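You operate a simulated robot arm through the tools that you are given. There is no shell and no other tool. Be economical: measure what you need, move in short steps, check, and stop when the job is done.

You are at the controls of a simulated robot arm. One attempt, no reset.

Task
Take the yellow grit tub on the clear end of the black cabinet top and put it away on the top of the narrow wall shelf. Stack the carton marked "cord" from the top of the black cabinet beside the letter trays on top of the carton labelled "cable". Put the blue paint tin on the top of the black cabinet beside the letter trays away on the upper shelf of the steel cabinet. Pull the plates cupboard door open. Do these in any order. Set down upright: yellow grit tub, blue paint tin.
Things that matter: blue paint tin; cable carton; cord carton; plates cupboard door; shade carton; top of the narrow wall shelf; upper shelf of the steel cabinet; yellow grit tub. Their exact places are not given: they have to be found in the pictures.

It is judged by the outcome, as a careful person would: the job done as asked, and still so three seconds after it is handed in. It fails if anything else is knocked over, pushed out of place, dropped, spilled or broken.

Robot
A 7-joint arm with a two-finger gripper on a trunk, on a base that drives. Base frame: it is fixed to the floor where the robot stands at the start and does not move with it; the origin is under the middle of the robot, x ahead of it, y to its left, z up; the surface under the hand at the start is at about z = 105. Lengths are in cm, angles in rad, forces in N, time in s.
With the tool pointing down near the work surface it reaches from about 32 to 80 cm from the robot's upright axis, wherever it stands. Its first joint turns from -2.897 to 2.897 rad. Places, roughly: blue paint tin [50, 125, 100]; cable carton, cord carton, shade carton [50, 100, 100]; plates cupboard door [20, -580, 50]; top of the narrow wall shelf (14x57 cm) [66, -820, 132]; upper shelf of the steel cabinet [-230, -390, 50]; yellow grit tub [50, 0, 100]. Payload 2.45 kg.
Tool frame: the origin (TCP) lies between the finger pads and is the grasp point; the fingertips stand 2.7 cm ahead of it; z points along the fingers, y is the line along which they close. The gripper opens to 8 cm. The gripper's body begins 5.4 cm behind the TCP.
Orientation is told as [roll, pitch, yaw] about the base's x, y, z axes, in that order, counted from this pose: with the fingers straight down and closing along the base's y, the tool's x points along the base's -x, its y along +y and its z along -z.

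Tools
- The arm moves only by the tool play_rows. Its argument "moves" is a list of rows, each a list of 7 numbers: the finger opening in cm, from 0 to 8, then the shift along the base's x, y, z in cm, then the turn, a rotation vector about the base's x, y, z in rad. In form: [[claw, tx, ty, tz, ax, ay, az], ...]. A call has 1 to 20 rows; each row shifts and turns the commanded pose from where the row before left it. Rows are played at 5 a second. More than 5 cm and 0.15 rad between two rows, or a gripper value outside its range, and nothing of the call is played. A pose out of reach is approached as far as the arm can. The call stops where the force on the tool passes 40 N (or 10 N more than at its start, if that is more) or the arm is blocked; 0.2 s more then pass. The fingers move at their own pace (about 15.3 cm/s each) and stop on an object; they squeeze with about 42 N. The grip force told is the motor's: it shows also when the fingers shut on nothing. Time passes only in rows, and 0.2 s behind the last, so rows that do not move let the fingers close. It gives the time, the measured TCP pose, the force on the tool (base axes), the opening and the grip force at its end, in the units of the frame above (readings bear some noise), with the torque about the TCP (base axes, N m) and any sound that the robot's microphone picked up.
- Cameras (640 x 400 px; columns grow to the right, rows downward): "scene" is now at [7.36, 14.11, 165.82]; the picture's right is [-0.02, -1.00, 0.00], its down [-0.41, 0.01, -0.91] and it looks along [0.91, -0.02, -0.41] (base axes); focal length 214 px, centre (320, 200). "wrist" rides on the gripper at [6.3, 1.3, -7.9] in the tool frame; the picture's right is [-0.19, 0.98, 0.00], its down [-0.72, -0.14, -0.68] and it looks along [-0.67, -0.13, 0.73] (tool axes); focal length 226 px, centre (320, 200).
- camera(camera): a new picture of that camera. The clock stands still meanwhile.
- slide_trunk(by): slides the trunk up (or, below 0, down) by that many cm; the arm and the scene camera ride with it, the base frame stays. It gives what a move gives, with no picture.
- steer(legs): drives the robot by 1 to 6 legs, each [ahead, turn to the left] in cm and rad, along the robot's own axes; the way and the turn of a leg run together, so that a leg with both is an arc; at most 150 cm and 3.142 rad a leg. The arm and the cameras ride along, it lands a little off, and it stops where it bumps. It gives what a move gives.
- pan_tilt(pan, tilt): turns the head with the scene camera to pan (to the left, within 2.094 rad either way) and tilt (down, from -0.506 to 1.204), counted from straight ahead of the robot. It gives what a move gives.
- probe_pixels(camera, pixels): for up to 12 pixels [column, row] of the newest picture of that camera ("zoom" is the newest enlarged one), the place [x, y, z] in the base frame of the surface seen there, good to about 0.3 cm. The clock stands still meanwhile.
- close_up(camera, box): a new picture of the part [left, top, right, bottom] of that camera's present view, enlarged. The clock stands still meanwhile.
- sign_off(): hands the job in; it is judged then, once.

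Go step by step. Measure first, check grasps and placings, and put right what went wrong. The budget is 110 turns and 90 pictures, counting those below and the enlarged ones. Unless the task says otherwise, let go and move clear before handing in, and close with one line.

The tools are called after ">>>" by a JSON object that holds its "op" and its "data". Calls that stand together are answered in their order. play_rows: Moves the arm, as the interface text tells. Its arguments: {"type":"object","properties":{"moves":{"type":"array"}},"required":["moves"]} The other tools are called the same way: slide_trunk (by) slides the trunk up or down; steer (legs) drives the base; pan_tilt (pan, tilt) turns the head that bears the scene camera; camera (camera) takes a picture; probe_pixels (camera, pixels) gives the place of the surface under pixels of a picture; close_up (camera, box) takes an enlarged picture of a part of a camera's view; sign_off () hands the job in.

At the start:

```text
time: 0.0
eef_pos: [40.71, 31.56, 141.9]
orientation: [-0.006, 0.008, -0.001]
ft_force: [0.3, 0.3, -0.3]
torque: [0.0, -0.01, 0.0]
grip_width: 8.01
grip_force: 0.0
trunk travel left (down, up): [-25.0, 29.0]
robot x, y, heading: [-0.1, 0.08, -0.0]
head pan, tilt: [1.709, 1.007]
```

scene: 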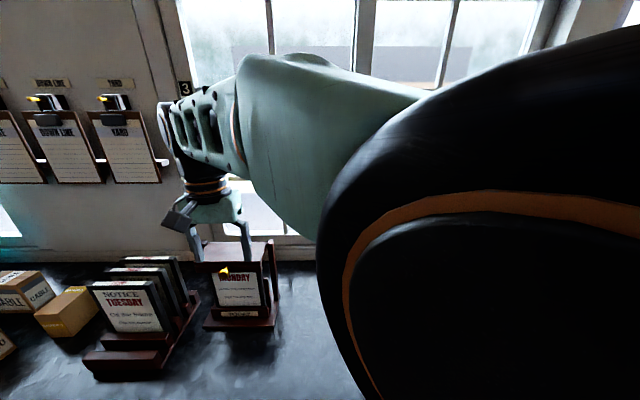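
wrist: 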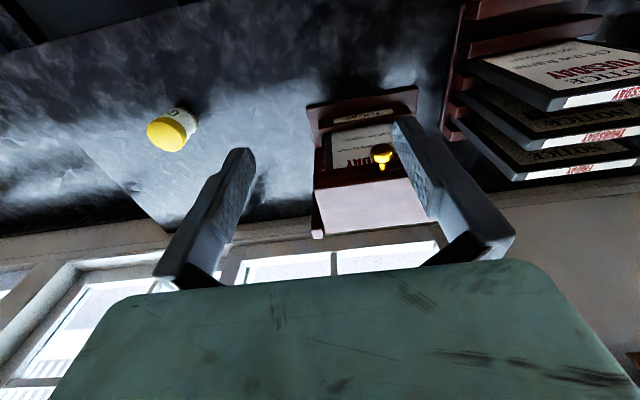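

The scene picture shows trays (about 140,310 and 240,300) and cartons at the left edge (about 20,290 and 70,310). The wrist view shows the yellow tub (170,130). I'll pan the head left to see the cartons and the tin.

>>> {"op": "pan_tilt", "data": {"pan": 0.9, "tilt": 0.5}}

>>> {"op": "camera", "data": {"camera": "scene"}}

>>> {"op": "probe_pixels", "data": {"camera": "wrist", "pixels": [[165, 135], [182, 118], [190, 125], [250, 130], [150, 200]]}}

```text
time: 1.1
eef_pos: [40.84, 31.67, 141.43]
orientation: [-0.015, 0.019, -0.001]
ft_force: [0.3, -0.1, 0.2]
torque: [0.02, -0.03, -0.01]
grip_width: 8.0
grip_force: 0.1
trunk travel left (down, up): [-25.0, 29.0]
robot x, y, heading: [0.15, 0.02, 0.001]
head pan, tilt: [0.901, 0.499]
```

```text
87 pictures are left
```

scene: 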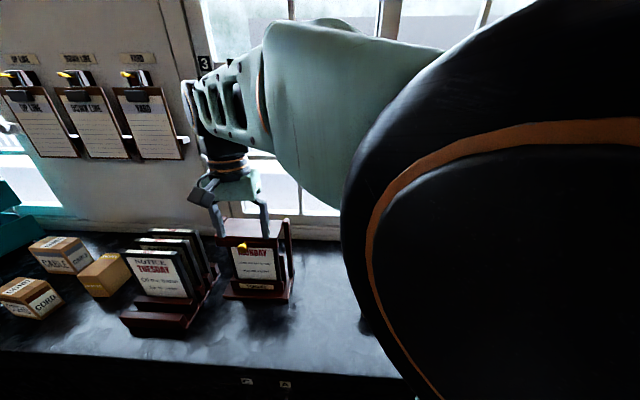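

```text
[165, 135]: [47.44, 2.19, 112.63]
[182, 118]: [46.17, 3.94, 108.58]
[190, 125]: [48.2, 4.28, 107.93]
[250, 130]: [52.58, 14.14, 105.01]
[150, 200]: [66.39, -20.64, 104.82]
```

The cartons show now (60,255; 105,275; 30,297). I'll pan further left and probe.

>>> {"op": "pan_tilt", "data": {"pan": 1.3, "tilt": 0.5}}

>>> {"op": "camera", "data": {"camera": "scene"}}

>>> {"op": "probe_pixels", "data": {"camera": "scene", "pixels": [[320, 200], [160, 300], [480, 250], [100, 250], [50, 330], [250, 350]]}}

```text
time: 2.0
eef_pos: [41.0, 31.7, 141.18]
orientation: [-0.013, 0.016, 0.0]
ft_force: [0.2, -0.6, 0.7]
torque: [-0.01, -0.01, -0.02]
grip_width: 8.0
grip_force: 0.1
trunk travel left (down, up): [-25.0, 29.0]
robot x, y, heading: [0.01, -0.31, -0.001]
head pan, tilt: [1.3, 0.499]
```

```text
86 pictures are left
```

scene: 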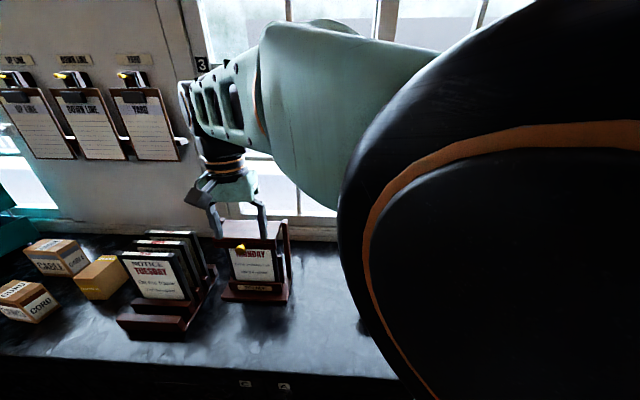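

```text
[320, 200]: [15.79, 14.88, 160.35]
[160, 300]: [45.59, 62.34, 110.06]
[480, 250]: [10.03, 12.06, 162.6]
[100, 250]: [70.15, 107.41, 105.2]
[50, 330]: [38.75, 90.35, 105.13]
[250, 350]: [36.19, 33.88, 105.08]
```

The picture hardly changed although the head reads pan 1.3. I'll check whether the picture lags the head.

>>> {"op": "camera", "data": {"camera": "scene"}}

```text
85 pictures are left
```

scene: 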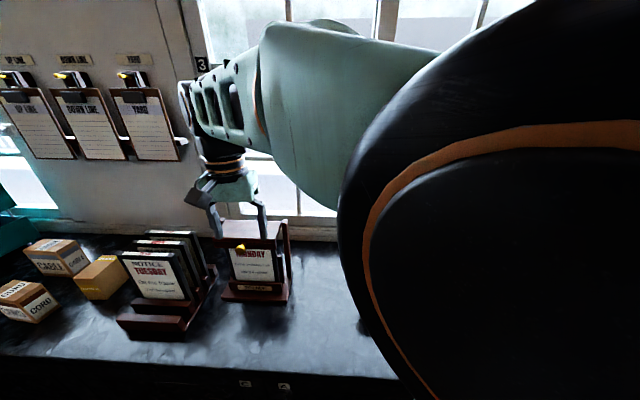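

The picture is steady, so the head moved little. I'll try a very different pan to learn how the camera responds.

>>> {"op": "pan_tilt", "data": {"pan": -0.8, "tilt": 0.2}}

>>> {"op": "camera", "data": {"camera": "scene"}}

```text
time: 4.0
eef_pos: [40.58, 31.62, 141.85]
orientation: [-0.006, 0.009, 0.0]
ft_force: [-0.6, 0.5, -0.2]
torque: [-0.02, -0.02, -0.01]
grip_width: 8.0
grip_force: 0.1
trunk travel left (down, up): [-25.0, 29.0]
robot x, y, heading: [-0.06, -0.07, 0.001]
head pan, tilt: [-0.799, 0.201]
```

```text
84 pictures are left
```

scene: 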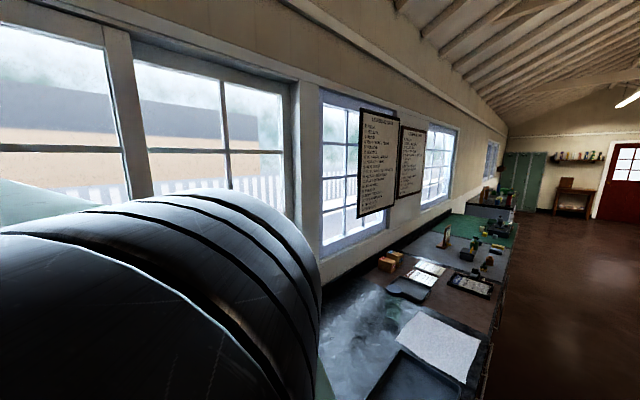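

Panning right works: the far side shows the wall shelf (575,157), steel cabinet (525,175) and benches. I'll pan left again.

>>> {"op": "pan_tilt", "data": {"pan": 1.0, "tilt": 0.6}}

>>> {"op": "camera", "data": {"camera": "scene"}}

```text
time: 5.8
eef_pos: [40.76, 31.76, 141.45]
orientation: [-0.013, 0.015, -0.001]
ft_force: [0.6, -0.5, -0.3]
torque: [-0.03, -0.02, -0.02]
grip_width: 8.02
grip_force: 0.0
trunk travel left (down, up): [-25.0, 29.0]
robot x, y, heading: [0.15, 0.08, -0.002]
head pan, tilt: [1.0, 0.6]
```

```text
83 pictures are left
```

scene: 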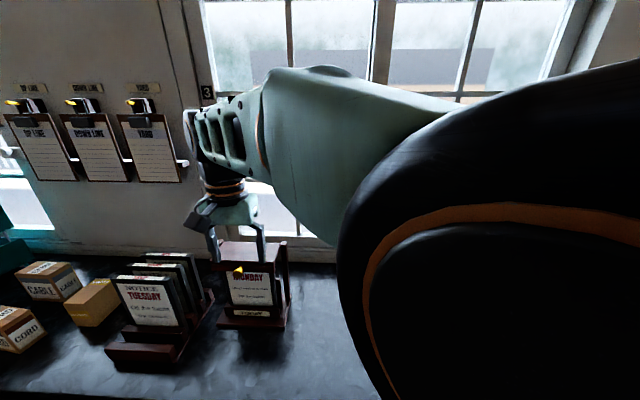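

The head seems not to follow the pan linearly. I'll test pan 2.0, and then 0, to learn the mapping.

>>> {"op": "pan_tilt", "data": {"pan": 2.0, "tilt": 0.9}}

>>> {"op": "camera", "data": {"camera": "scene"}}

>>> {"op": "pan_tilt", "data": {"pan": 0.0, "tilt": 0.6}}

>>> {"op": "camera", "data": {"camera": "scene"}}

```text
time: 7.1
eef_pos: [40.81, 31.77, 141.4]
orientation: [-0.012, 0.018, -0.001]
ft_force: [-0.8, 1.1, 0.1]
torque: [-0.02, 0.0, -0.03]
grip_width: 8.02
grip_force: 0.0
trunk travel left (down, up): [-25.0, 29.0]
robot x, y, heading: [0.38, -0.09, 0.0]
head pan, tilt: [2.0, 0.901]
```

```text
82 pictures are left
```

scene: 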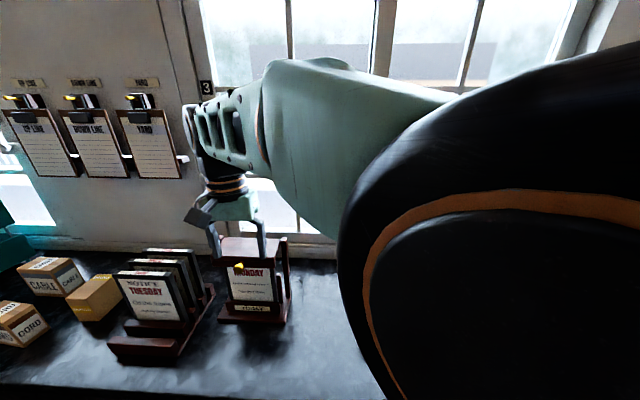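

```text
time: 9.0
eef_pos: [40.73, 31.6, 141.94]
orientation: [-0.006, 0.01, 0.002]
ft_force: [1.0, -0.5, 0.4]
torque: [-0.02, -0.01, 0.0]
grip_width: 8.0
grip_force: 0.1
trunk travel left (down, up): [-25.0, 29.0]
robot x, y, heading: [-0.18, 0.15, -0.004]
head pan, tilt: [0.0, 0.6]
```

```text
81 pictures are left
```

scene: 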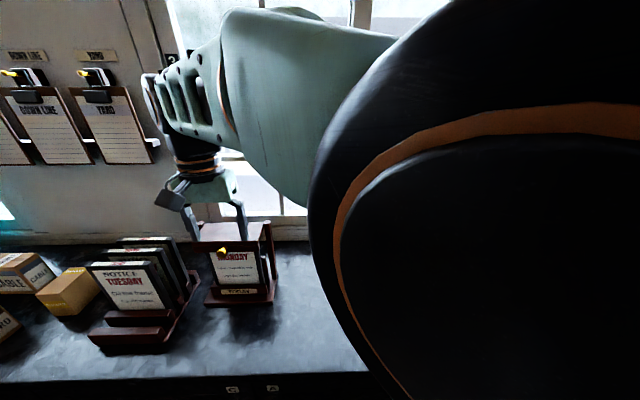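

The left pan is physically stopped: the upper arm blocks the head. I'll take the grit tub first, since the arm is near it, and move over to (47.5, 3) at a safe height.

>>> {"op": "play_rows", "data": {"moves": [[8, 0, -4, 0, 0, 0, 0], [8, 1, -4, 0, 0, 0, 0], [8, 1, -4, 0, 0, 0, 0], [8, 1, -4, 0, 0, 0, 0], [8, 1, -4, 0, 0, 0, 0], [8, 1, -4, 0, 0, 0, 0], [8, 1, -4, 0, 0, 0, 0], [8, 0, 0, -4, 0, 0, 0], [8, 0, 0, -4, 0, 0, 0], [8, 0, 0, -4, 0, 0, 0], [8, 0, 0, 0, 0, 0, 0]]}}

>>> {"op": "camera", "data": {"camera": "wrist"}}

>>> {"op": "camera", "data": {"camera": "scene"}}

```text
time: 11.4
eef_pos: [46.49, 3.74, 129.74]
orientation: [-0.004, 0.009, 0.0]
ft_force: [-0.9, -0.4, -0.5]
torque: [0.01, 0.03, 0.01]
grip_width: 7.96
grip_force: 0.2
trunk travel left (down, up): [-25.0, 29.0]
robot x, y, heading: [0.07, -0.1, 0.005]
head pan, tilt: [0.0, 0.6]
```

```text
80 pictures are left
```

wrist: 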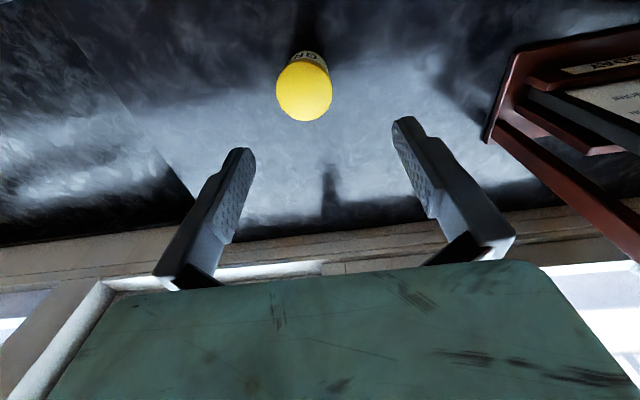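

```text
79 pictures are left
```

scene: 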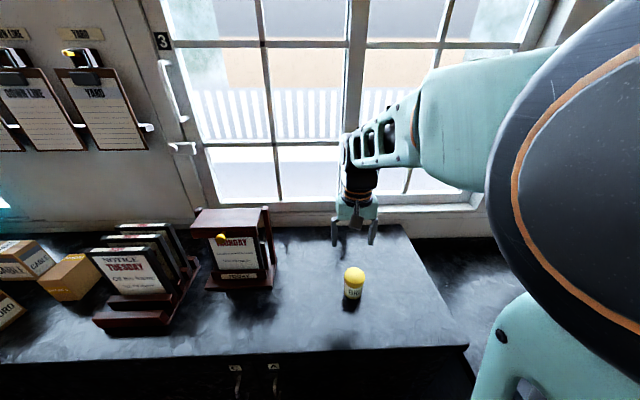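

>>> {"op": "probe_pixels", "data": {"camera": "wrist", "pixels": [[303, 92], [280, 92], [327, 92], [303, 116], [304, 68], [305, 57], [304, 150]]}}

>>> {"op": "probe_pixels", "data": {"camera": "scene", "pixels": [[354, 274], [353, 285], [353, 294], [345, 285], [362, 285], [350, 350], [430, 340], [465, 342], [405, 228]]}}

>>> {"op": "close_up", "data": {"camera": "scene", "box": [310, 240, 400, 320]}}

```text
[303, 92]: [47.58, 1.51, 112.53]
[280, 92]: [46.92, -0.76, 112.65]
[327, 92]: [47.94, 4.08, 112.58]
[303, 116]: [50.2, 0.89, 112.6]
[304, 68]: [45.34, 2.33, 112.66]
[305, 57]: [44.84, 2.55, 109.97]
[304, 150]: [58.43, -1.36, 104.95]
```

```text
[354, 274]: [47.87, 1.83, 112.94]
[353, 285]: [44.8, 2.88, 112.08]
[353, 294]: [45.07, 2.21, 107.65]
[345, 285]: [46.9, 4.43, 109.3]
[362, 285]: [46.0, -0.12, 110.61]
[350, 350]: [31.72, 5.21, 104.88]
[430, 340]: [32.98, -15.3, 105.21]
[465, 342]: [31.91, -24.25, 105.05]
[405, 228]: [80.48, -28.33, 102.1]
```

```text
5.00 times, centred on (355, 280) of scene
```

zoom: 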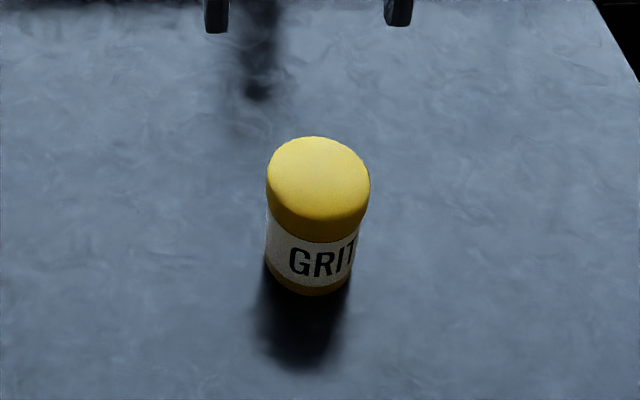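

The tub lid is centred near (47.7, 1.6), about 5 cm wide, z 105–112.7. I'll descend to TCP z 109 and grip.

>>> {"op": "play_rows", "data": {"moves": [[8, 1.2, -2.1, -3, 0, 0, 0], [8, 0, 0, -4, 0, 0, 0], [8, 0, 0, -4, 0, 0, 0], [8, 0, 0, -4, 0, 0, 0], [8, 0, 0, -3, 0, 0, 0], [8, 0, 0, -2.6, 0, 0, 0], [8, 0, 0, 0, 0, 0, 0]]}}

>>> {"op": "camera", "data": {"camera": "wrist"}}

```text
time: 13.0
eef_pos: [47.8, 1.38, 109.38]
orientation: [-0.005, 0.009, 0.001]
ft_force: [0.5, -1.0, -0.4]
torque: [0.02, -0.02, 0.01]
grip_width: 8.02
grip_force: 0.0
trunk travel left (down, up): [-25.0, 29.0]
robot x, y, heading: [0.27, -0.15, -0.002]
head pan, tilt: [0.0, 0.6]
```

```text
77 pictures are left
```

wrist: 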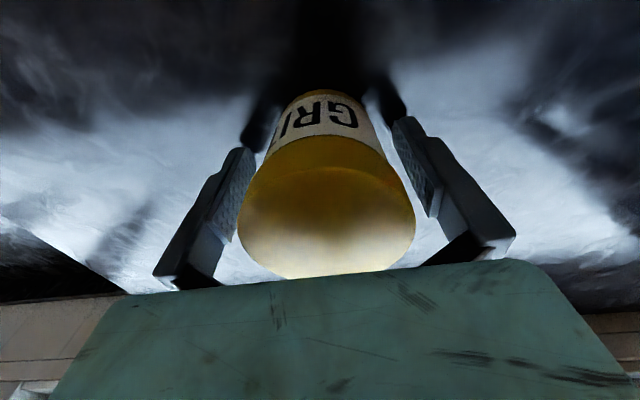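

The tub is centred between the fingers. I'll close and lift.

>>> {"op": "play_rows", "data": {"moves": [[5.5, 0, 0, 0, 0, 0, 0], [4, 0, 0, 0, 0, 0, 0], [4, 0, 0, 0, 0, 0, 0], [4, 0, 0, 2, 0, 0, 0], [4, 0, 0, 4, 0, 0, 0], [4, 0, 0, 4, 0, 0, 0], [4, 0, 0, 4, 0, 0, 0], [4, 0, 0, 4, 0, 0, 0], [4, -2, 0, 4, 0, 0, 0], [4, -4, 0, 4, 0, 0, 0], [4, -4, 0, 4, 0, 0, 0]]}}

>>> {"op": "pan_tilt", "data": {"pan": -1.4, "tilt": 0.25}}

>>> {"op": "camera", "data": {"camera": "scene"}}

```text
refused: row 10 steps farther than a row can; nothing moved
```

```text
time: 14.5
eef_pos: [47.8, 1.34, 109.34]
orientation: [-0.005, 0.009, -0.001]
ft_force: [-0.4, -0.2, 0.3]
torque: [0.02, 0.0, 0.0]
grip_width: 7.99
grip_force: 0.0
trunk travel left (down, up): [-25.0, 29.0]
robot x, y, heading: [-0.01, -0.01, 0.0]
head pan, tilt: [-1.4, 0.25]
```

```text
76 pictures are left
```

scene: 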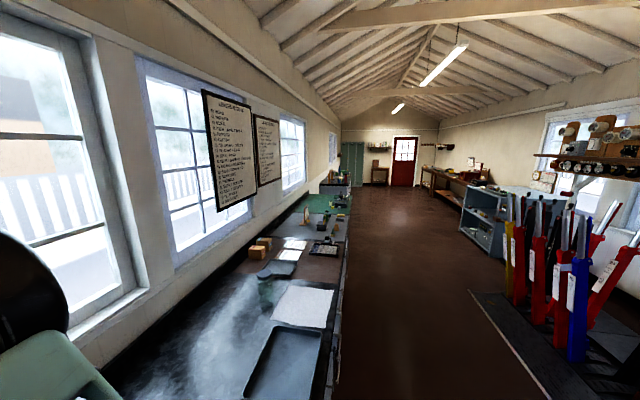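

The move was refused for row size. The picture shows the room: wall shelf (382,149), a blue-grey shelving unit (480,215), lever frame at right. I'll grip and lift in smaller steps, and probe the room.

>>> {"op": "probe_pixels", "data": {"camera": "scene", "pixels": [[382, 149], [353, 160], [380, 172], [472, 218], [490, 240], [335, 183], [343, 185], [325, 340], [345, 230], [475, 300], [455, 192], [330, 390]]}}

>>> {"op": "play_rows", "data": {"moves": [[5.5, 0, 0, 0, 0, 0, 0], [4, 0, 0, 0, 0, 0, 0], [4, 0, 0, 0, 0, 0, 0], [4, 0, 0, 2, 0, 0, 0], [4, 0, 0, 4, 0, 0, 0], [4, 0, 0, 4, 0, 0, 0], [4, 0, 0, 4, 0, 0, 0], [4, 0, 0, 4, 0, 0, 0], [4, -2, 0, 4, 0, 0, 0], [4, -3, 0, 3, 0, 0, 0], [4, -3, 0, 3, 0, 0, 0], [4, -3, 0, 3, 0, 0, 0]]}}

>>> {"op": "close_up", "data": {"camera": "scene", "box": [300, 120, 500, 260]}}

```text
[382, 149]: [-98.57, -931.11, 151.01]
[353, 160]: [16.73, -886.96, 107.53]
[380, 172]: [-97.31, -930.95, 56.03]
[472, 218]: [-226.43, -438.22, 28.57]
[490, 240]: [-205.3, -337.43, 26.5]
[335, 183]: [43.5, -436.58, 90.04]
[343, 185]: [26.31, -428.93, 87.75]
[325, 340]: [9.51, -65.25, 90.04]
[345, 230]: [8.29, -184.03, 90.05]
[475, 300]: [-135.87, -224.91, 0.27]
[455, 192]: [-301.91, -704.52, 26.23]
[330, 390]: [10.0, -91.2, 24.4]
```

```text
time: 17.1
eef_pos: [36.45, 1.95, 140.4]
orientation: [-0.005, 0.009, 0.0]
ft_force: [1.2, 0.0, -2.0]
torque: [0.01, -0.04, 0.0]
grip_width: 5.84
grip_force: 42.3
trunk travel left (down, up): [-25.0, 29.0]
robot x, y, heading: [0.23, 0.06, -0.002]
head pan, tilt: [-1.4, 0.25]
```

```text
2.86 times, centred on (400, 190) of scene
```

zoom: 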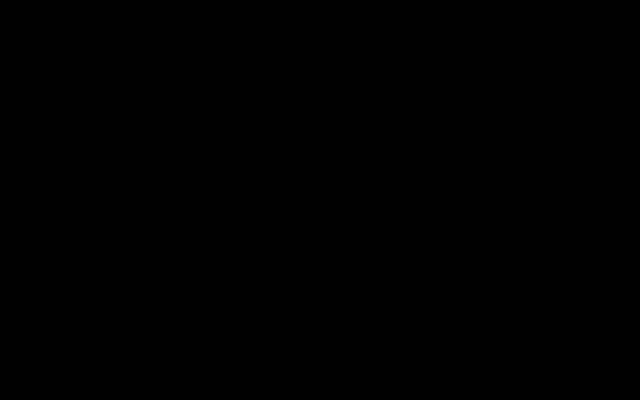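

The tub is held (width 5.84, grip 42 N). The bench ahead juts to x≈9, and the floor at right is clear to x≈-135, so I'll back out to x≈-60, turn right and drive along.

>>> {"op": "steer", "data": {"legs": [[-62, 0], [0, -1.571], [150, 0], [150, 0], [150, 0]]}}

>>> {"op": "pan_tilt", "data": {"pan": 0.3, "tilt": 0.4}}

>>> {"op": "camera", "data": {"camera": "scene"}}

```text
time: 45.6
eef_pos: [-68.85, -483.48, 140.48]
orientation: [-0.006, 0.009, -1.581]
ft_force: [-0.6, -1.1, -4.1]
torque: [0.01, 0.01, 0.0]
grip_width: 5.83
grip_force: 41.8
trunk travel left (down, up): [-25.0, 29.0]
robot x, y, heading: [-70.55, -446.96, -1.574]
head pan, tilt: [-1.4, 0.25]
```

```text
time: 47.3
eef_pos: [-68.86, -483.53, 140.34]
orientation: [-0.005, 0.01, -1.577]
ft_force: [0.1, -1.4, -2.9]
torque: [-0.02, -0.02, -0.01]
grip_width: 5.85
grip_force: 42.4
trunk travel left (down, up): [-25.0, 29.0]
robot x, y, heading: [-69.99, -446.85, -1.578]
head pan, tilt: [0.3, 0.4]
```

```text
74 pictures are left
```

scene: 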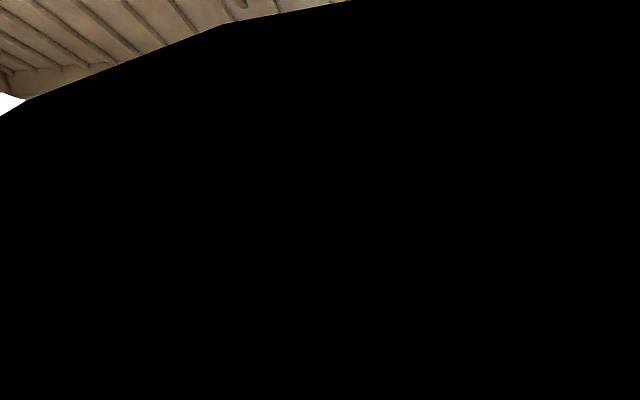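

The arm fills the view. I'll pan left to see the window-wall side.

>>> {"op": "pan_tilt", "data": {"pan": 1.2, "tilt": 0.4}}

>>> {"op": "camera", "data": {"camera": "scene"}}

```text
time: 48.5
eef_pos: [-68.77, -483.5, 140.35]
orientation: [-0.005, 0.009, -1.578]
ft_force: [0.1, 0.3, -3.3]
torque: [0.0, 0.01, -0.02]
grip_width: 5.84
grip_force: 42.0
trunk travel left (down, up): [-25.0, 29.0]
robot x, y, heading: [-70.51, -447.0, -1.575]
head pan, tilt: [1.201, 0.4]
```

```text
73 pictures are left
```

scene: 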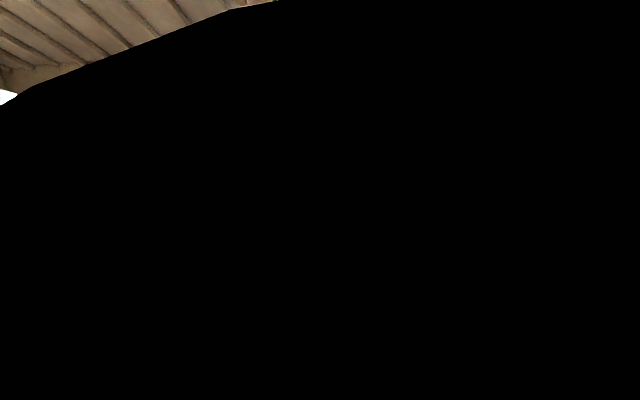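

The head is blocked by the elbow again. I'll swing the arm out forward and to the robot's right (free floor there) to clear the camera.

>>> {"op": "play_rows", "data": {"moves": [[4, -3, -3, 0, 0, 0, 0], [4, -4, -3, 0, 0, 0, 0], [4, -4, -3, 0, 0, 0, 0], [4, -4, -2, 0, 0, 0, 0], [4, -4, -1, 0, 0, 0, 0], [4, -4, 0, 0, 0, 0, 0], [4, -4, 0, 0, 0, 0, 0], [4, -4, 0, 0, 0, 0, 0], [4, -4, 0, 0, 0, 0, 0]]}}

>>> {"op": "pan_tilt", "data": {"pan": 0.5, "tilt": 0.3}}

>>> {"op": "camera", "data": {"camera": "scene"}}

```text
time: 50.5
eef_pos: [-103.99, -495.42, 140.62]
orientation: [-0.002, 0.007, -1.58]
ft_force: [-0.6, 0.4, -2.0]
torque: [0.02, -0.01, 0.0]
grip_width: 5.83
grip_force: 41.5
trunk travel left (down, up): [-25.0, 29.0]
robot x, y, heading: [-70.36, -447.16, -1.581]
head pan, tilt: [1.201, 0.4]
```

```text
time: 51.6
eef_pos: [-103.69, -495.31, 140.52]
orientation: [-0.004, 0.009, -1.581]
ft_force: [0.7, 0.0, -2.6]
torque: [-0.01, 0.02, 0.02]
grip_width: 5.84
grip_force: 42.3
trunk travel left (down, up): [-25.0, 29.0]
robot x, y, heading: [-70.37, -446.8, -1.584]
head pan, tilt: [0.499, 0.3]
```

```text
72 pictures are left
```

scene: 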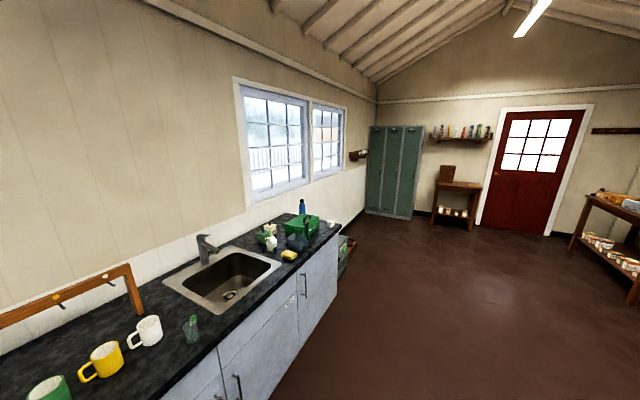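

Now clear: kitchen counter with sink and doors (labels at 290,305 and 305,275), the narrow shelf near (358,154), lockers (390,170). Probe these and zoom.

>>> {"op": "probe_pixels", "data": {"camera": "scene", "pixels": [[352, 159], [360, 152], [366, 151], [365, 200], [392, 180], [339, 265], [348, 245], [335, 300], [290, 303], [305, 275], [340, 234], [240, 380]]}}

>>> {"op": "close_up", "data": {"camera": "scene", "box": [200, 230, 360, 400]}}

>>> {"op": "close_up", "data": {"camera": "scene", "box": [325, 125, 405, 225]}}

```text
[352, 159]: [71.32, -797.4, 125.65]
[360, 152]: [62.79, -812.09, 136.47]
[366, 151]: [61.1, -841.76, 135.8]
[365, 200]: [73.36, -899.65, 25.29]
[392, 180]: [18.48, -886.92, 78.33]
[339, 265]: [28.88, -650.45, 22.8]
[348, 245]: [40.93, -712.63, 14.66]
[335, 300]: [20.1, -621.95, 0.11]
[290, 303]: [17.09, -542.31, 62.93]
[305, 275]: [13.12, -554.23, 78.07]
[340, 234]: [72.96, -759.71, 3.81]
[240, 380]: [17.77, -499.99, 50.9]
```

```text
2.35 times, centred on (280, 315) of scene
```

zoom: 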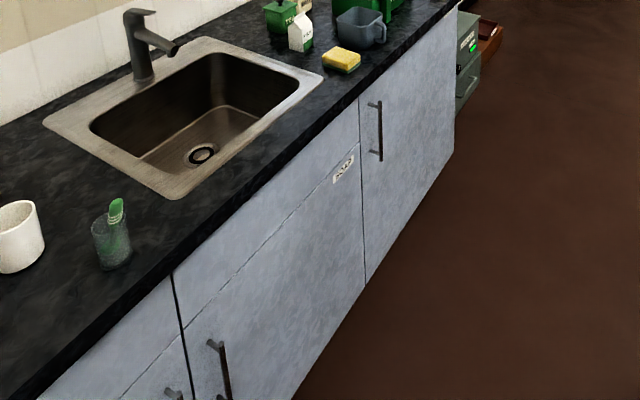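

```text
4.00 times, centred on (365, 175) of scene
```

zoom: 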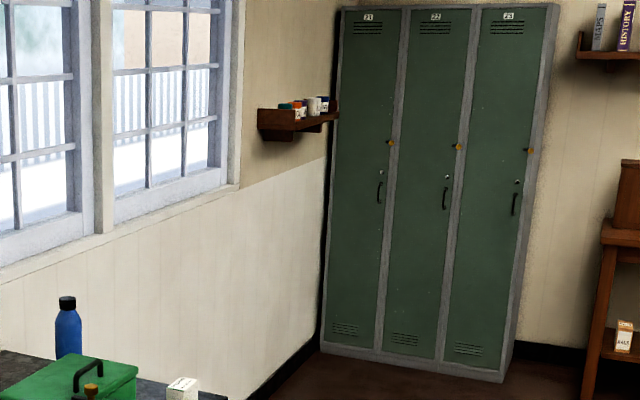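

The shelf (x≈59–73, y≈-797…-850, top ≈132) carries jars at its far end; floor before it is free, lockers' face at y=-887. I'll drive to y≈-795 and turn left to face it.

>>> {"op": "steer", "data": {"legs": [[0, 0.012], [150, 0], [150, 0], [48, 0], [0, 1.571]]}}

>>> {"op": "pan_tilt", "data": {"pan": 0.0, "tilt": 0.2}}

>>> {"op": "camera", "data": {"camera": "scene"}}

```text
time: 72.7
eef_pos: [-30.13, -826.31, 140.42]
orientation: [-0.004, 0.009, -0.026]
ft_force: [0.0, -1.1, -2.2]
torque: [0.01, -0.01, -0.02]
grip_width: 5.84
grip_force: 41.9
trunk travel left (down, up): [-25.0, 29.0]
robot x, y, heading: [-78.11, -791.98, -0.025]
head pan, tilt: [0.499, 0.3]
```

```text
time: 73.6
eef_pos: [-30.05, -826.32, 140.49]
orientation: [-0.006, 0.009, -0.025]
ft_force: [0.4, -0.7, -3.1]
torque: [0.0, 0.0, -0.03]
grip_width: 5.84
grip_force: 42.2
trunk travel left (down, up): [-25.0, 29.0]
robot x, y, heading: [-77.87, -792.1, -0.03]
head pan, tilt: [0.0, 0.201]
```

```text
69 pictures are left
```

scene: 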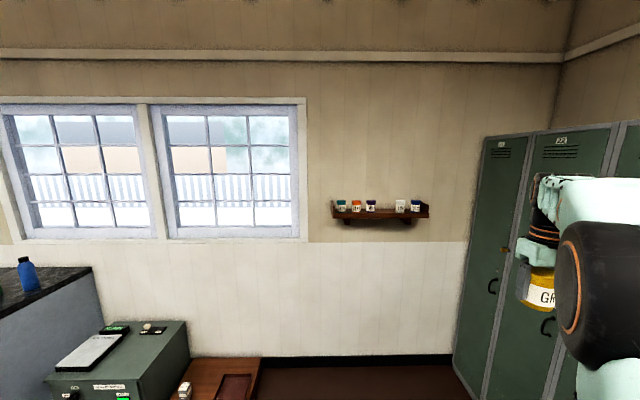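

The shelf holds five jars with a gap (375–395,207) between groups. Zoom in.

>>> {"op": "close_up", "data": {"camera": "scene", "box": [310, 170, 450, 250]}}

>>> {"op": "probe_pixels", "data": {"camera": "scene", "pixels": [[341, 206], [356, 206], [371, 206], [385, 208], [400, 206], [416, 206], [425, 208], [333, 212], [428, 212], [335, 204], [180, 350], [230, 370]]}}

```text
4.57 times, centred on (380, 210) of scene
```

zoom: 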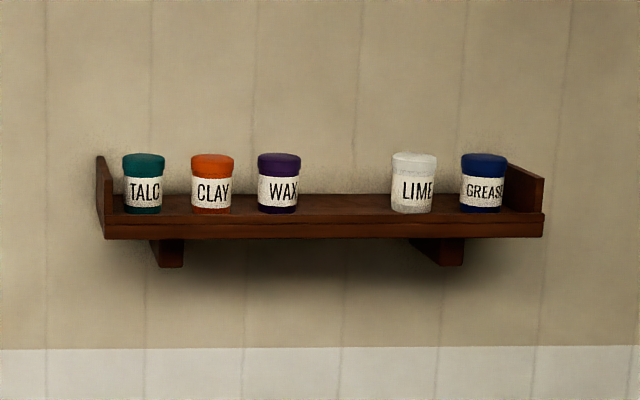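

```text
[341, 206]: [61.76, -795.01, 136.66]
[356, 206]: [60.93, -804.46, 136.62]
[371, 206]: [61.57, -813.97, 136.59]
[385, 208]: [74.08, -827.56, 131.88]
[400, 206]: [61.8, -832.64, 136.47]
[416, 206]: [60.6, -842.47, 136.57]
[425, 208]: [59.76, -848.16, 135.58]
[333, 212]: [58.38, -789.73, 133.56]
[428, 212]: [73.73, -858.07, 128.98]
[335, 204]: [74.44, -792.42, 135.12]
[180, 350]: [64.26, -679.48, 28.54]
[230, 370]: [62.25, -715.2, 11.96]
```

The empty slot's centre is y≈-823.3 between WAX and LIME (clear 13 cm). I'll raise the arm, then drive 78 cm ahead and probe the shelf surface.

>>> {"op": "probe_pixels", "data": {"camera": "zoom", "pixels": [[345, 203], [345, 210], [345, 218], [345, 230], [414, 208], [280, 208], [330, 196]]}}

>>> {"op": "play_rows", "data": {"moves": [[4, 0, 0, 4, 0, 0, 0], [4, 0, 0, 4, 0, 0, 0], [4, 0, 0, 4, 0, 0, 0]]}}

>>> {"op": "steer", "data": {"legs": [[78, 0.02]]}}

>>> {"op": "camera", "data": {"camera": "scene"}}

>>> {"op": "camera", "data": {"camera": "wrist"}}

```text
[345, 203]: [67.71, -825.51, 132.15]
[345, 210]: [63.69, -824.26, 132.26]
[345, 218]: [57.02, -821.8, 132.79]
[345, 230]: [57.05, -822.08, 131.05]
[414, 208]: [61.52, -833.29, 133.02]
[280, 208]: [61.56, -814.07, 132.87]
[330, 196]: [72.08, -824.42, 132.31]
```

```text
time: 74.4
eef_pos: [-29.74, -825.95, 152.3]
orientation: [-0.005, 0.009, -0.028]
ft_force: [0.6, -0.9, -3.3]
torque: [0.03, 0.0, -0.01]
grip_width: 5.83
grip_force: 41.8
trunk travel left (down, up): [-25.0, 29.0]
robot x, y, heading: [-77.86, -792.21, -0.026]
head pan, tilt: [0.0, 0.201]
```

```text
time: 78.6
eef_pos: [48.82, -826.87, 152.32]
orientation: [-0.005, 0.01, -0.015]
ft_force: [-0.4, -0.4, -2.6]
torque: [-0.01, 0.02, 0.02]
grip_width: 5.84
grip_force: 42.3
trunk travel left (down, up): [-25.0, 29.0]
robot x, y, heading: [0.38, -793.73, -0.015]
head pan, tilt: [0.0, 0.201]
```

```text
67 pictures are left
```

scene: 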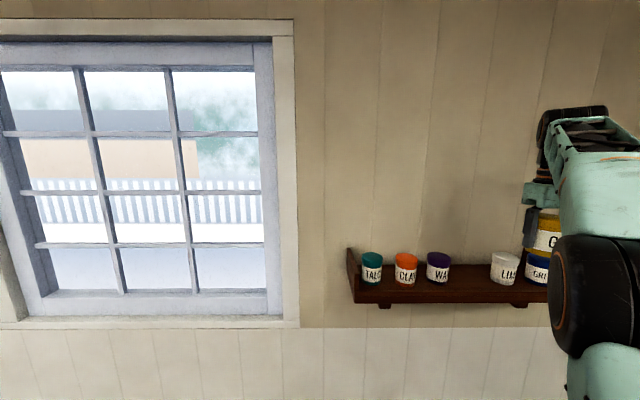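

```text
66 pictures are left
```

wrist: 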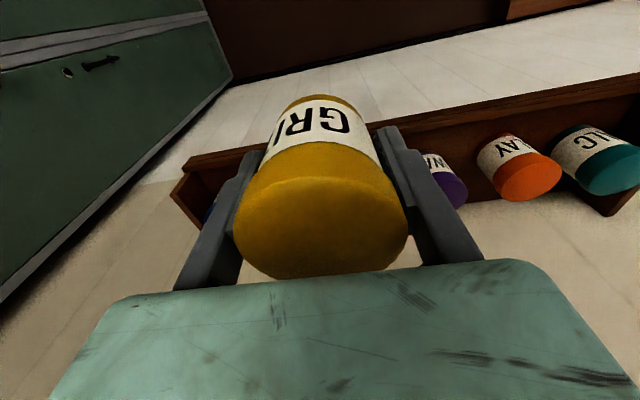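

The arm sits before the shelf at z 152. I'll re-measure the jars and shelf from this closer view, then fine-place.

>>> {"op": "probe_pixels", "data": {"camera": "scene", "pixels": [[437, 268], [438, 255], [449, 266], [428, 266], [504, 268], [493, 268], [506, 256], [470, 287], [470, 296], [470, 282]]}}

```text
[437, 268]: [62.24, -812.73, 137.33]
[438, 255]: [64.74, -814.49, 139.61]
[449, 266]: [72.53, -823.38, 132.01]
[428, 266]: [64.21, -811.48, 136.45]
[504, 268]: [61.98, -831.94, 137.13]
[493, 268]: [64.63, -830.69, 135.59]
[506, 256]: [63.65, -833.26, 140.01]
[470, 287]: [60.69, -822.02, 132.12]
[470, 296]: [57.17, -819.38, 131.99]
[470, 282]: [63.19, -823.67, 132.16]
```

Slot centre is (64.5, -823.6), shelf top 132.15. I'll move over at height, then go down to just above contact.

>>> {"op": "play_rows", "data": {"moves": [[4, 0, 3.3, 0, 0, 0, 0], [4, 4, 0, 0, 0, 0, 0], [4, 4, 0, 0, 0, 0, 0], [4, 4, 0, 0, 0, 0, 0], [4, 3.7, 0, 0, 0, 0, 0], [4, 0, 0, -3, 0, 0, 0], [4, 0, 0, -2, 0, 0, 0], [4, 0, 0, 0, 0, 0, 0]]}}

>>> {"op": "camera", "data": {"camera": "scene"}}

```text
time: 80.4
eef_pos: [56.56, -822.33, 145.79]
orientation: [-0.005, 0.007, -0.013]
ft_force: [-0.2, -0.7, -2.7]
torque: [0.03, -0.02, 0.02]
grip_width: 5.83
grip_force: 42.1
out of reach, approached as far as the arm can: row 3, 4, 5
trunk travel left (down, up): [-25.0, 29.0]
robot x, y, heading: [0.34, -793.91, -0.011]
head pan, tilt: [0.0, 0.201]
```

```text
65 pictures are left
```

scene: 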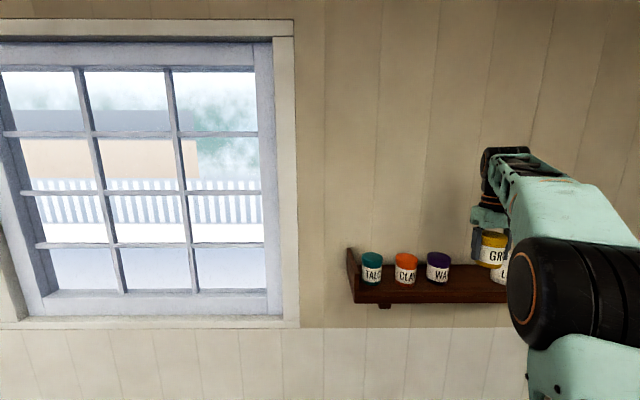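

The reach ran out at this height. I'll raise the trunk 18 cm so the arm can extend lower relative to the shoulder.

>>> {"op": "slide_trunk", "data": {"by": 18}}

>>> {"op": "play_rows", "data": {"moves": [[4, 0, 0, -4, 0, 0, 0], [4, 0, 0, -4, 0, 0, 0], [4, 0, 0, -4, 0, 0, 0], [4, 0, 0, -4, 0, 0, 0], [4, 0, 0, 0, 0, 0, 0]]}}

```text
time: 82.4
eef_pos: [56.55, -822.22, 163.78]
orientation: [-0.006, 0.009, -0.013]
ft_force: [-0.5, 0.0, -2.4]
torque: [0.02, 0.04, -0.01]
grip_width: 5.85
grip_force: 41.6
trunk travel left (down, up): [-43.0, 11.0]
robot x, y, heading: [0.43, -793.61, -0.017]
head pan, tilt: [0.0, 0.201]
```

```text
time: 83.6
eef_pos: [56.36, -822.07, 147.84]
orientation: [-0.006, 0.008, -0.015]
ft_force: [0.0, -0.6, -2.4]
torque: [-0.03, 0.02, -0.03]
grip_width: 5.82
grip_force: 42.1
trunk travel left (down, up): [-43.0, 11.0]
robot x, y, heading: [0.04, -793.56, -0.018]
head pan, tilt: [0.0, 0.201]
```

>>> {"op": "play_rows", "data": {"moves": [[4, 4, -1, 0, 0, 0, 0], [4, 4, -0.4, 0, 0, 0, 0], [4, 0, 0, -3, 0, 0, 0], [4, 0, 0, 0, 0, 0, 0]]}}

>>> {"op": "camera", "data": {"camera": "scene"}}

>>> {"op": "camera", "data": {"camera": "wrist"}}

```text
time: 84.6
eef_pos: [64.54, -823.44, 144.85]
orientation: [-0.006, 0.009, -0.014]
ft_force: [-0.2, -0.7, -1.4]
torque: [0.03, 0.0, 0.01]
grip_width: 5.84
grip_force: 42.1
trunk travel left (down, up): [-43.0, 11.0]
robot x, y, heading: [0.43, -793.61, -0.013]
head pan, tilt: [0.0, 0.201]
```

```text
64 pictures are left
```

scene: 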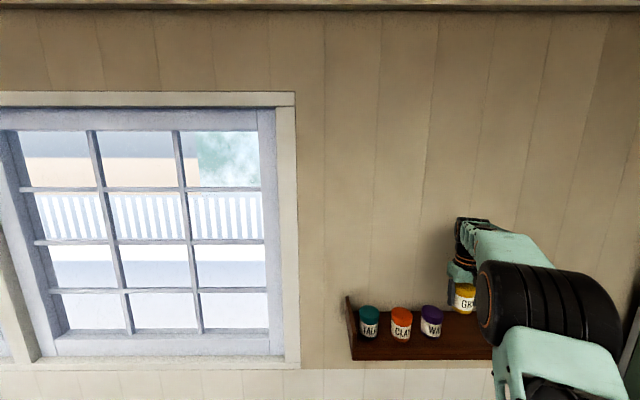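

```text
63 pictures are left
```

wrist: 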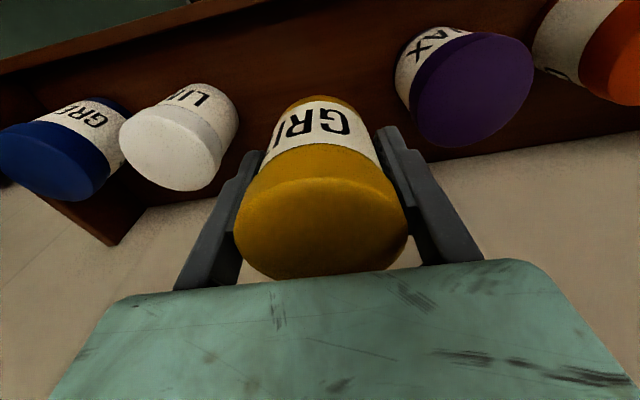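

The tub is centred in the slot at (64.5, -823.4). I'll descend to about 136.6 and release gently.

>>> {"op": "play_rows", "data": {"moves": [[4, 0, 0, -3, 0, 0, 0], [4, 0, 0, -3, 0, 0, 0], [4, 0, 0, -1.6, 0, 0, 0], [4, 0, 0, -0.5, 0, 0, 0], [4, 0, 0, 0, 0, 0, 0]]}}

>>> {"op": "camera", "data": {"camera": "wrist"}}

```text
time: 85.8
eef_pos: [64.62, -823.7, 136.58]
orientation: [-0.005, 0.008, -0.014]
ft_force: [-0.5, 1.1, -3.8]
torque: [-0.02, -0.03, -0.02]
grip_width: 5.82
grip_force: 41.5
trunk travel left (down, up): [-43.0, 11.0]
robot x, y, heading: [0.64, -793.69, -0.016]
head pan, tilt: [0.0, 0.201]
```

```text
62 pictures are left
```

wrist: 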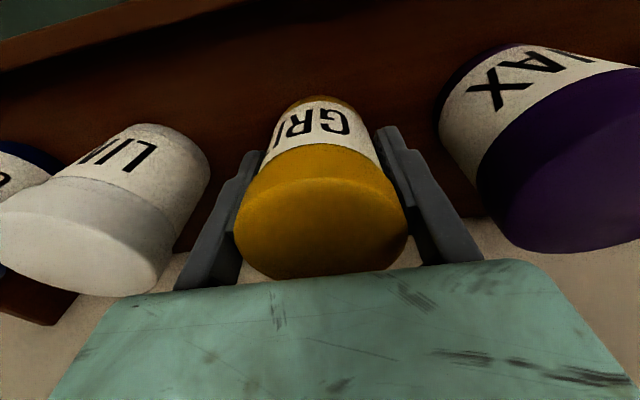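

No contact force yet; I'll inch down 0.4 cm more.

>>> {"op": "play_rows", "data": {"moves": [[4, 0, 0, -0.2, 0, 0, 0], [4, 0, 0, 0, 0, 0, 0]]}}

>>> {"op": "play_rows", "data": {"moves": [[4, 0, 0, -0.2, 0, 0, 0], [4, 0, 0, 0, 0, 0, 0]]}}

```text
time: 86.4
eef_pos: [64.46, -823.74, 136.49]
orientation: [-0.005, 0.01, -0.014]
ft_force: [-0.6, -0.1, -3.0]
torque: [0.0, 0.0, -0.03]
grip_width: 5.83
grip_force: 41.8
trunk travel left (down, up): [-43.0, 11.0]
robot x, y, heading: [0.26, -793.96, -0.016]
head pan, tilt: [0.0, 0.201]
```

```text
time: 87.0
eef_pos: [64.45, -823.75, 136.41]
orientation: [-0.006, 0.009, -0.014]
ft_force: [-0.6, -0.7, -0.7]
torque: [0.04, -0.05, -0.02]
grip_width: 5.83
grip_force: 42.2
trunk travel left (down, up): [-43.0, 11.0]
robot x, y, heading: [0.34, -793.34, -0.013]
head pan, tilt: [0.0, 0.201]
```

The weight is coming off the wrist (Fz -2.8 → -0.7), so it's touching. I'll release to 7.4 and rise straight up.

>>> {"op": "play_rows", "data": {"moves": [[6.4, 0, 0, 0, 0, 0, 0], [7.4, 0, 0, 0, 0, 0, 0], [7.4, 0, 0, 0, 0, 0, 0], [7.4, 0, 0, 2, 0, 0, 0], [7.4, 0, 0, 3, 0, 0, 0], [7.4, 0, 0, 4, 0, 0, 0], [7.4, 0, 0, 4, 0, 0, 0], [7.4, -4, 0, 0, 0, 0, 0], [7.4, -4, 0, 0, 0, 0, 0]]}}

>>> {"op": "camera", "data": {"camera": "wrist"}}

```text
time: 89.0
eef_pos: [56.39, -823.81, 149.55]
orientation: [-0.007, 0.007, -0.015]
ft_force: [-0.3, 0.8, 0.2]
torque: [0.01, -0.04, 0.01]
grip_width: 7.39
grip_force: 0.1
trunk travel left (down, up): [-43.0, 11.0]
robot x, y, heading: [0.27, -793.64, -0.012]
head pan, tilt: [0.0, 0.201]
```

```text
61 pictures are left
```

wrist: 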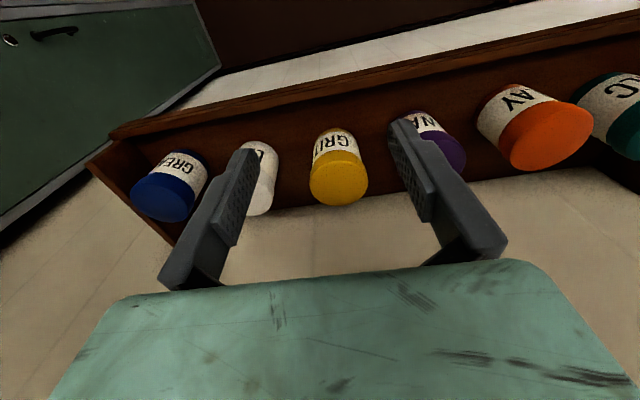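

The tub stands upright in its slot, neighbours undisturbed. Next the plates door: back off, drive to y≈-565 and face the counter.

>>> {"op": "steer", "data": {"legs": [[-78, 0], [0, 1.583], [150, 0], [80, 0], [0, -1.571]]}}

>>> {"op": "slide_trunk", "data": {"by": -30}}

>>> {"op": "pan_tilt", "data": {"pan": 0.0, "tilt": 0.55}}

>>> {"op": "camera", "data": {"camera": "scene"}}

```text
time: 111.9
eef_pos: [-20.61, -589.0, 149.44]
orientation: [-0.006, 0.007, 0.044]
ft_force: [0.0, 0.2, 0.0]
torque: [0.0, 0.02, -0.01]
grip_width: 7.41
grip_force: 0.0
trunk travel left (down, up): [-43.0, 11.0]
robot x, y, heading: [-78.37, -561.89, 0.045]
head pan, tilt: [0.0, 0.201]
```

```text
time: 114.9
eef_pos: [-20.71, -588.96, 119.57]
orientation: [-0.005, 0.01, 0.043]
ft_force: [0.3, -0.8, 0.2]
torque: [0.02, -0.02, -0.02]
grip_width: 7.43
grip_force: 0.1
trunk travel left (down, up): [-13.0, 41.0]
robot x, y, heading: [-78.21, -561.79, 0.045]
head pan, tilt: [0.0, 0.201]
```

```text
time: 115.8
eef_pos: [-20.7, -588.87, 119.43]
orientation: [-0.006, 0.007, 0.045]
ft_force: [-0.4, 0.6, -0.9]
torque: [0.02, -0.01, 0.0]
grip_width: 7.41
grip_force: 0.1
trunk travel left (down, up): [-13.0, 41.0]
robot x, y, heading: [-78.66, -561.92, 0.048]
head pan, tilt: [0.0, 0.55]
```

```text
60 pictures are left
```

scene: 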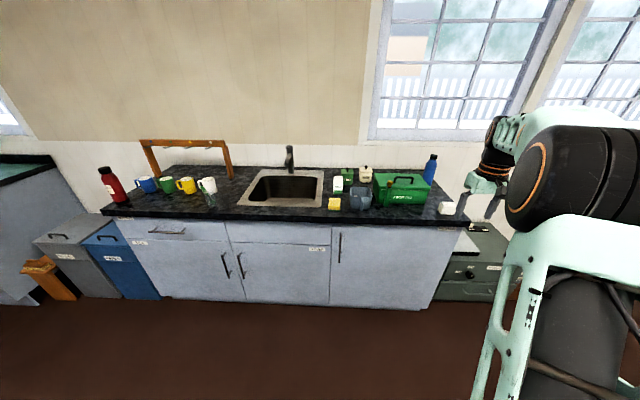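

>>> {"op": "close_up", "data": {"camera": "scene", "box": [110, 205, 290, 310]}}

>>> {"op": "close_up", "data": {"camera": "scene", "box": [280, 205, 460, 310]}}

```text
3.56 times, centred on (200, 258) of scene
```

zoom: 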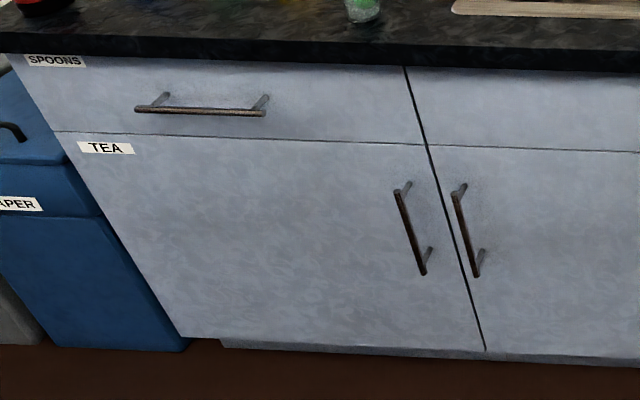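

```text
3.56 times, centred on (370, 258) of scene
```

zoom: 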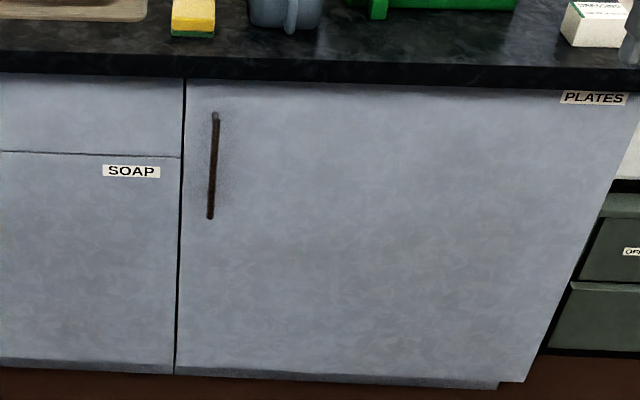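

The PLATES door is the right one, its vertical handle at its left edge (340,247), hinged on the right. Probe the handle and door edges.

>>> {"op": "probe_pixels", "data": {"camera": "zoom", "pixels": [[216, 115], [214, 145], [213, 165], [212, 190], [211, 215], [240, 165], [184, 165], [186, 365], [520, 380], [628, 98], [185, 85], [230, 60]]}}

>>> {"op": "probe_pixels", "data": {"camera": "scene", "pixels": [[320, 330], [430, 320], [460, 245], [460, 300]]}}

```text
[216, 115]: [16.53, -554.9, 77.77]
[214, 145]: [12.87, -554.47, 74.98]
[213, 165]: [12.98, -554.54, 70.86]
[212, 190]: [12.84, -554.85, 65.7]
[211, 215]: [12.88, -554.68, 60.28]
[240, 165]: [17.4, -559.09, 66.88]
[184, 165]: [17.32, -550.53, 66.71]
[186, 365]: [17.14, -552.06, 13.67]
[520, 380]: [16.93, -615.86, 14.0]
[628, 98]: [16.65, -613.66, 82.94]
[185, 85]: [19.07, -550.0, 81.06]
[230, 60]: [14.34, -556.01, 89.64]
```

```text
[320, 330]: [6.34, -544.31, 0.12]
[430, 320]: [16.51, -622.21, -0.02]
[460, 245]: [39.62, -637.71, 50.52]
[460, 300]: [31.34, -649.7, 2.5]
```

Handle bar: x≈13, y≈-554.7, z 60–78; door face x≈17.3, hinge near y=-616. I'll shift the robot to the left (about (-58,-535)) and turn the tool horizontal (pointing +x).

>>> {"op": "steer", "data": {"legs": [[0, 1.525], [27, 0], [0, -1.571], [15, 0]]}}

>>> {"op": "play_rows", "data": {"moves": [[7.4, -1, 0, -2, 0, -0.14, 0], [7.4, -1, 0, -2, 0, -0.14, 0], [7.4, -1, 0, -2, 0, -0.14, 0], [7.4, -1, 0, -2, 0, -0.14, 0], [7.4, -1, 0, -2, 0, -0.14, 0], [7.4, 0, 0, -2, 0, -0.14, 0], [7.4, 0, 0, -2, 0, -0.14, 0], [7.4, 0, 0, -2, 0, -0.14, 0], [7.4, 0, 0, -2, 0, -0.14, 0], [7.4, 0, 0, -2, 0, -0.14, 0], [7.4, 0, 0, -2, 0, -0.14, 0], [7.4, 0, 0, -2, 0, 0, 0]]}}

>>> {"op": "slide_trunk", "data": {"by": -13}}

>>> {"op": "camera", "data": {"camera": "scene"}}

```text
time: 126.5
eef_pos: [-6.58, -559.68, 119.56]
orientation: [-0.006, 0.008, 0.06]
ft_force: [1.2, -0.7, -0.4]
torque: [0.01, 0.02, 0.01]
grip_width: 7.39
grip_force: 0.0
trunk travel left (down, up): [-13.0, 41.0]
robot x, y, heading: [-65.03, -533.52, 0.058]
head pan, tilt: [0.0, 0.55]
```

```text
time: 129.1
eef_pos: [-11.4, -559.29, 96.73]
orientation: [-0.433, -1.435, 0.46]
ft_force: [-1.5, 0.2, -0.5]
torque: [-0.04, -0.02, 0.03]
grip_width: 7.43
grip_force: 0.1
out of reach, approached as far as the arm can: row 6, 7
trunk travel left (down, up): [-13.0, 41.0]
robot x, y, heading: [-64.78, -533.6, 0.058]
head pan, tilt: [0.0, 0.55]
```

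```text
time: 130.7
eef_pos: [-11.38, -559.22, 83.69]
orientation: [-0.422, -1.434, 0.45]
ft_force: [-1.0, -0.8, 0.5]
torque: [0.0, -0.01, -0.02]
grip_width: 7.42
grip_force: 0.1
trunk travel left (down, up): [0.0, 54.0]
robot x, y, heading: [-64.68, -533.74, 0.061]
head pan, tilt: [0.0, 0.55]
```

```text
57 pictures are left
```

scene: 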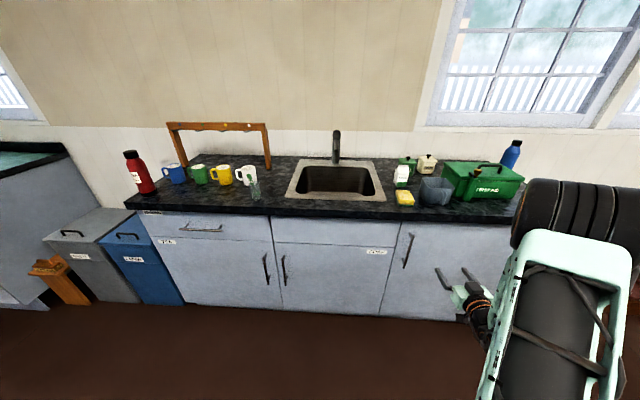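

The tool is nearly horizontal (points about (0.99,0.02,-0.12)). I'll finish levelling and align with the handle at y -554.7, z 71, short of it.

>>> {"op": "play_rows", "data": {"moves": [[7.4, 0, 1.5, -3, 0, -0.06, 0], [7.4, 0, 1.5, -3, 0, -0.06, 0], [7.4, 1, 1.5, -3, 0, 0, 0], [7.4, 3, 0, -3.2, 0, 0, 0], [7.4, 3, 0, 0, 0, 0, 0], [7.4, 0, 0, 0, 0, 0, 0]]}}

>>> {"op": "camera", "data": {"camera": "scene"}}

>>> {"op": "camera", "data": {"camera": "wrist"}}

```text
time: 132.1
eef_pos: [-4.4, -554.98, 71.61]
orientation: [-1.492, -1.512, 1.515]
ft_force: [-0.2, -1.1, 0.3]
torque: [0.02, -0.01, -0.01]
grip_width: 7.39
grip_force: 0.1
trunk travel left (down, up): [0.0, 54.0]
robot x, y, heading: [-64.85, -533.75, 0.06]
head pan, tilt: [0.0, 0.55]
```

```text
56 pictures are left
```

scene: 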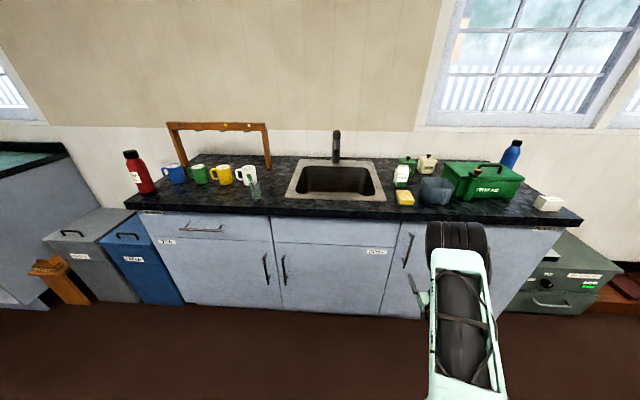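

```text
55 pictures are left
```

wrist: 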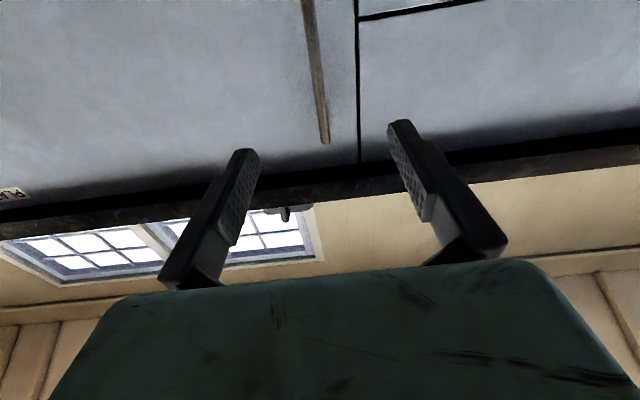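

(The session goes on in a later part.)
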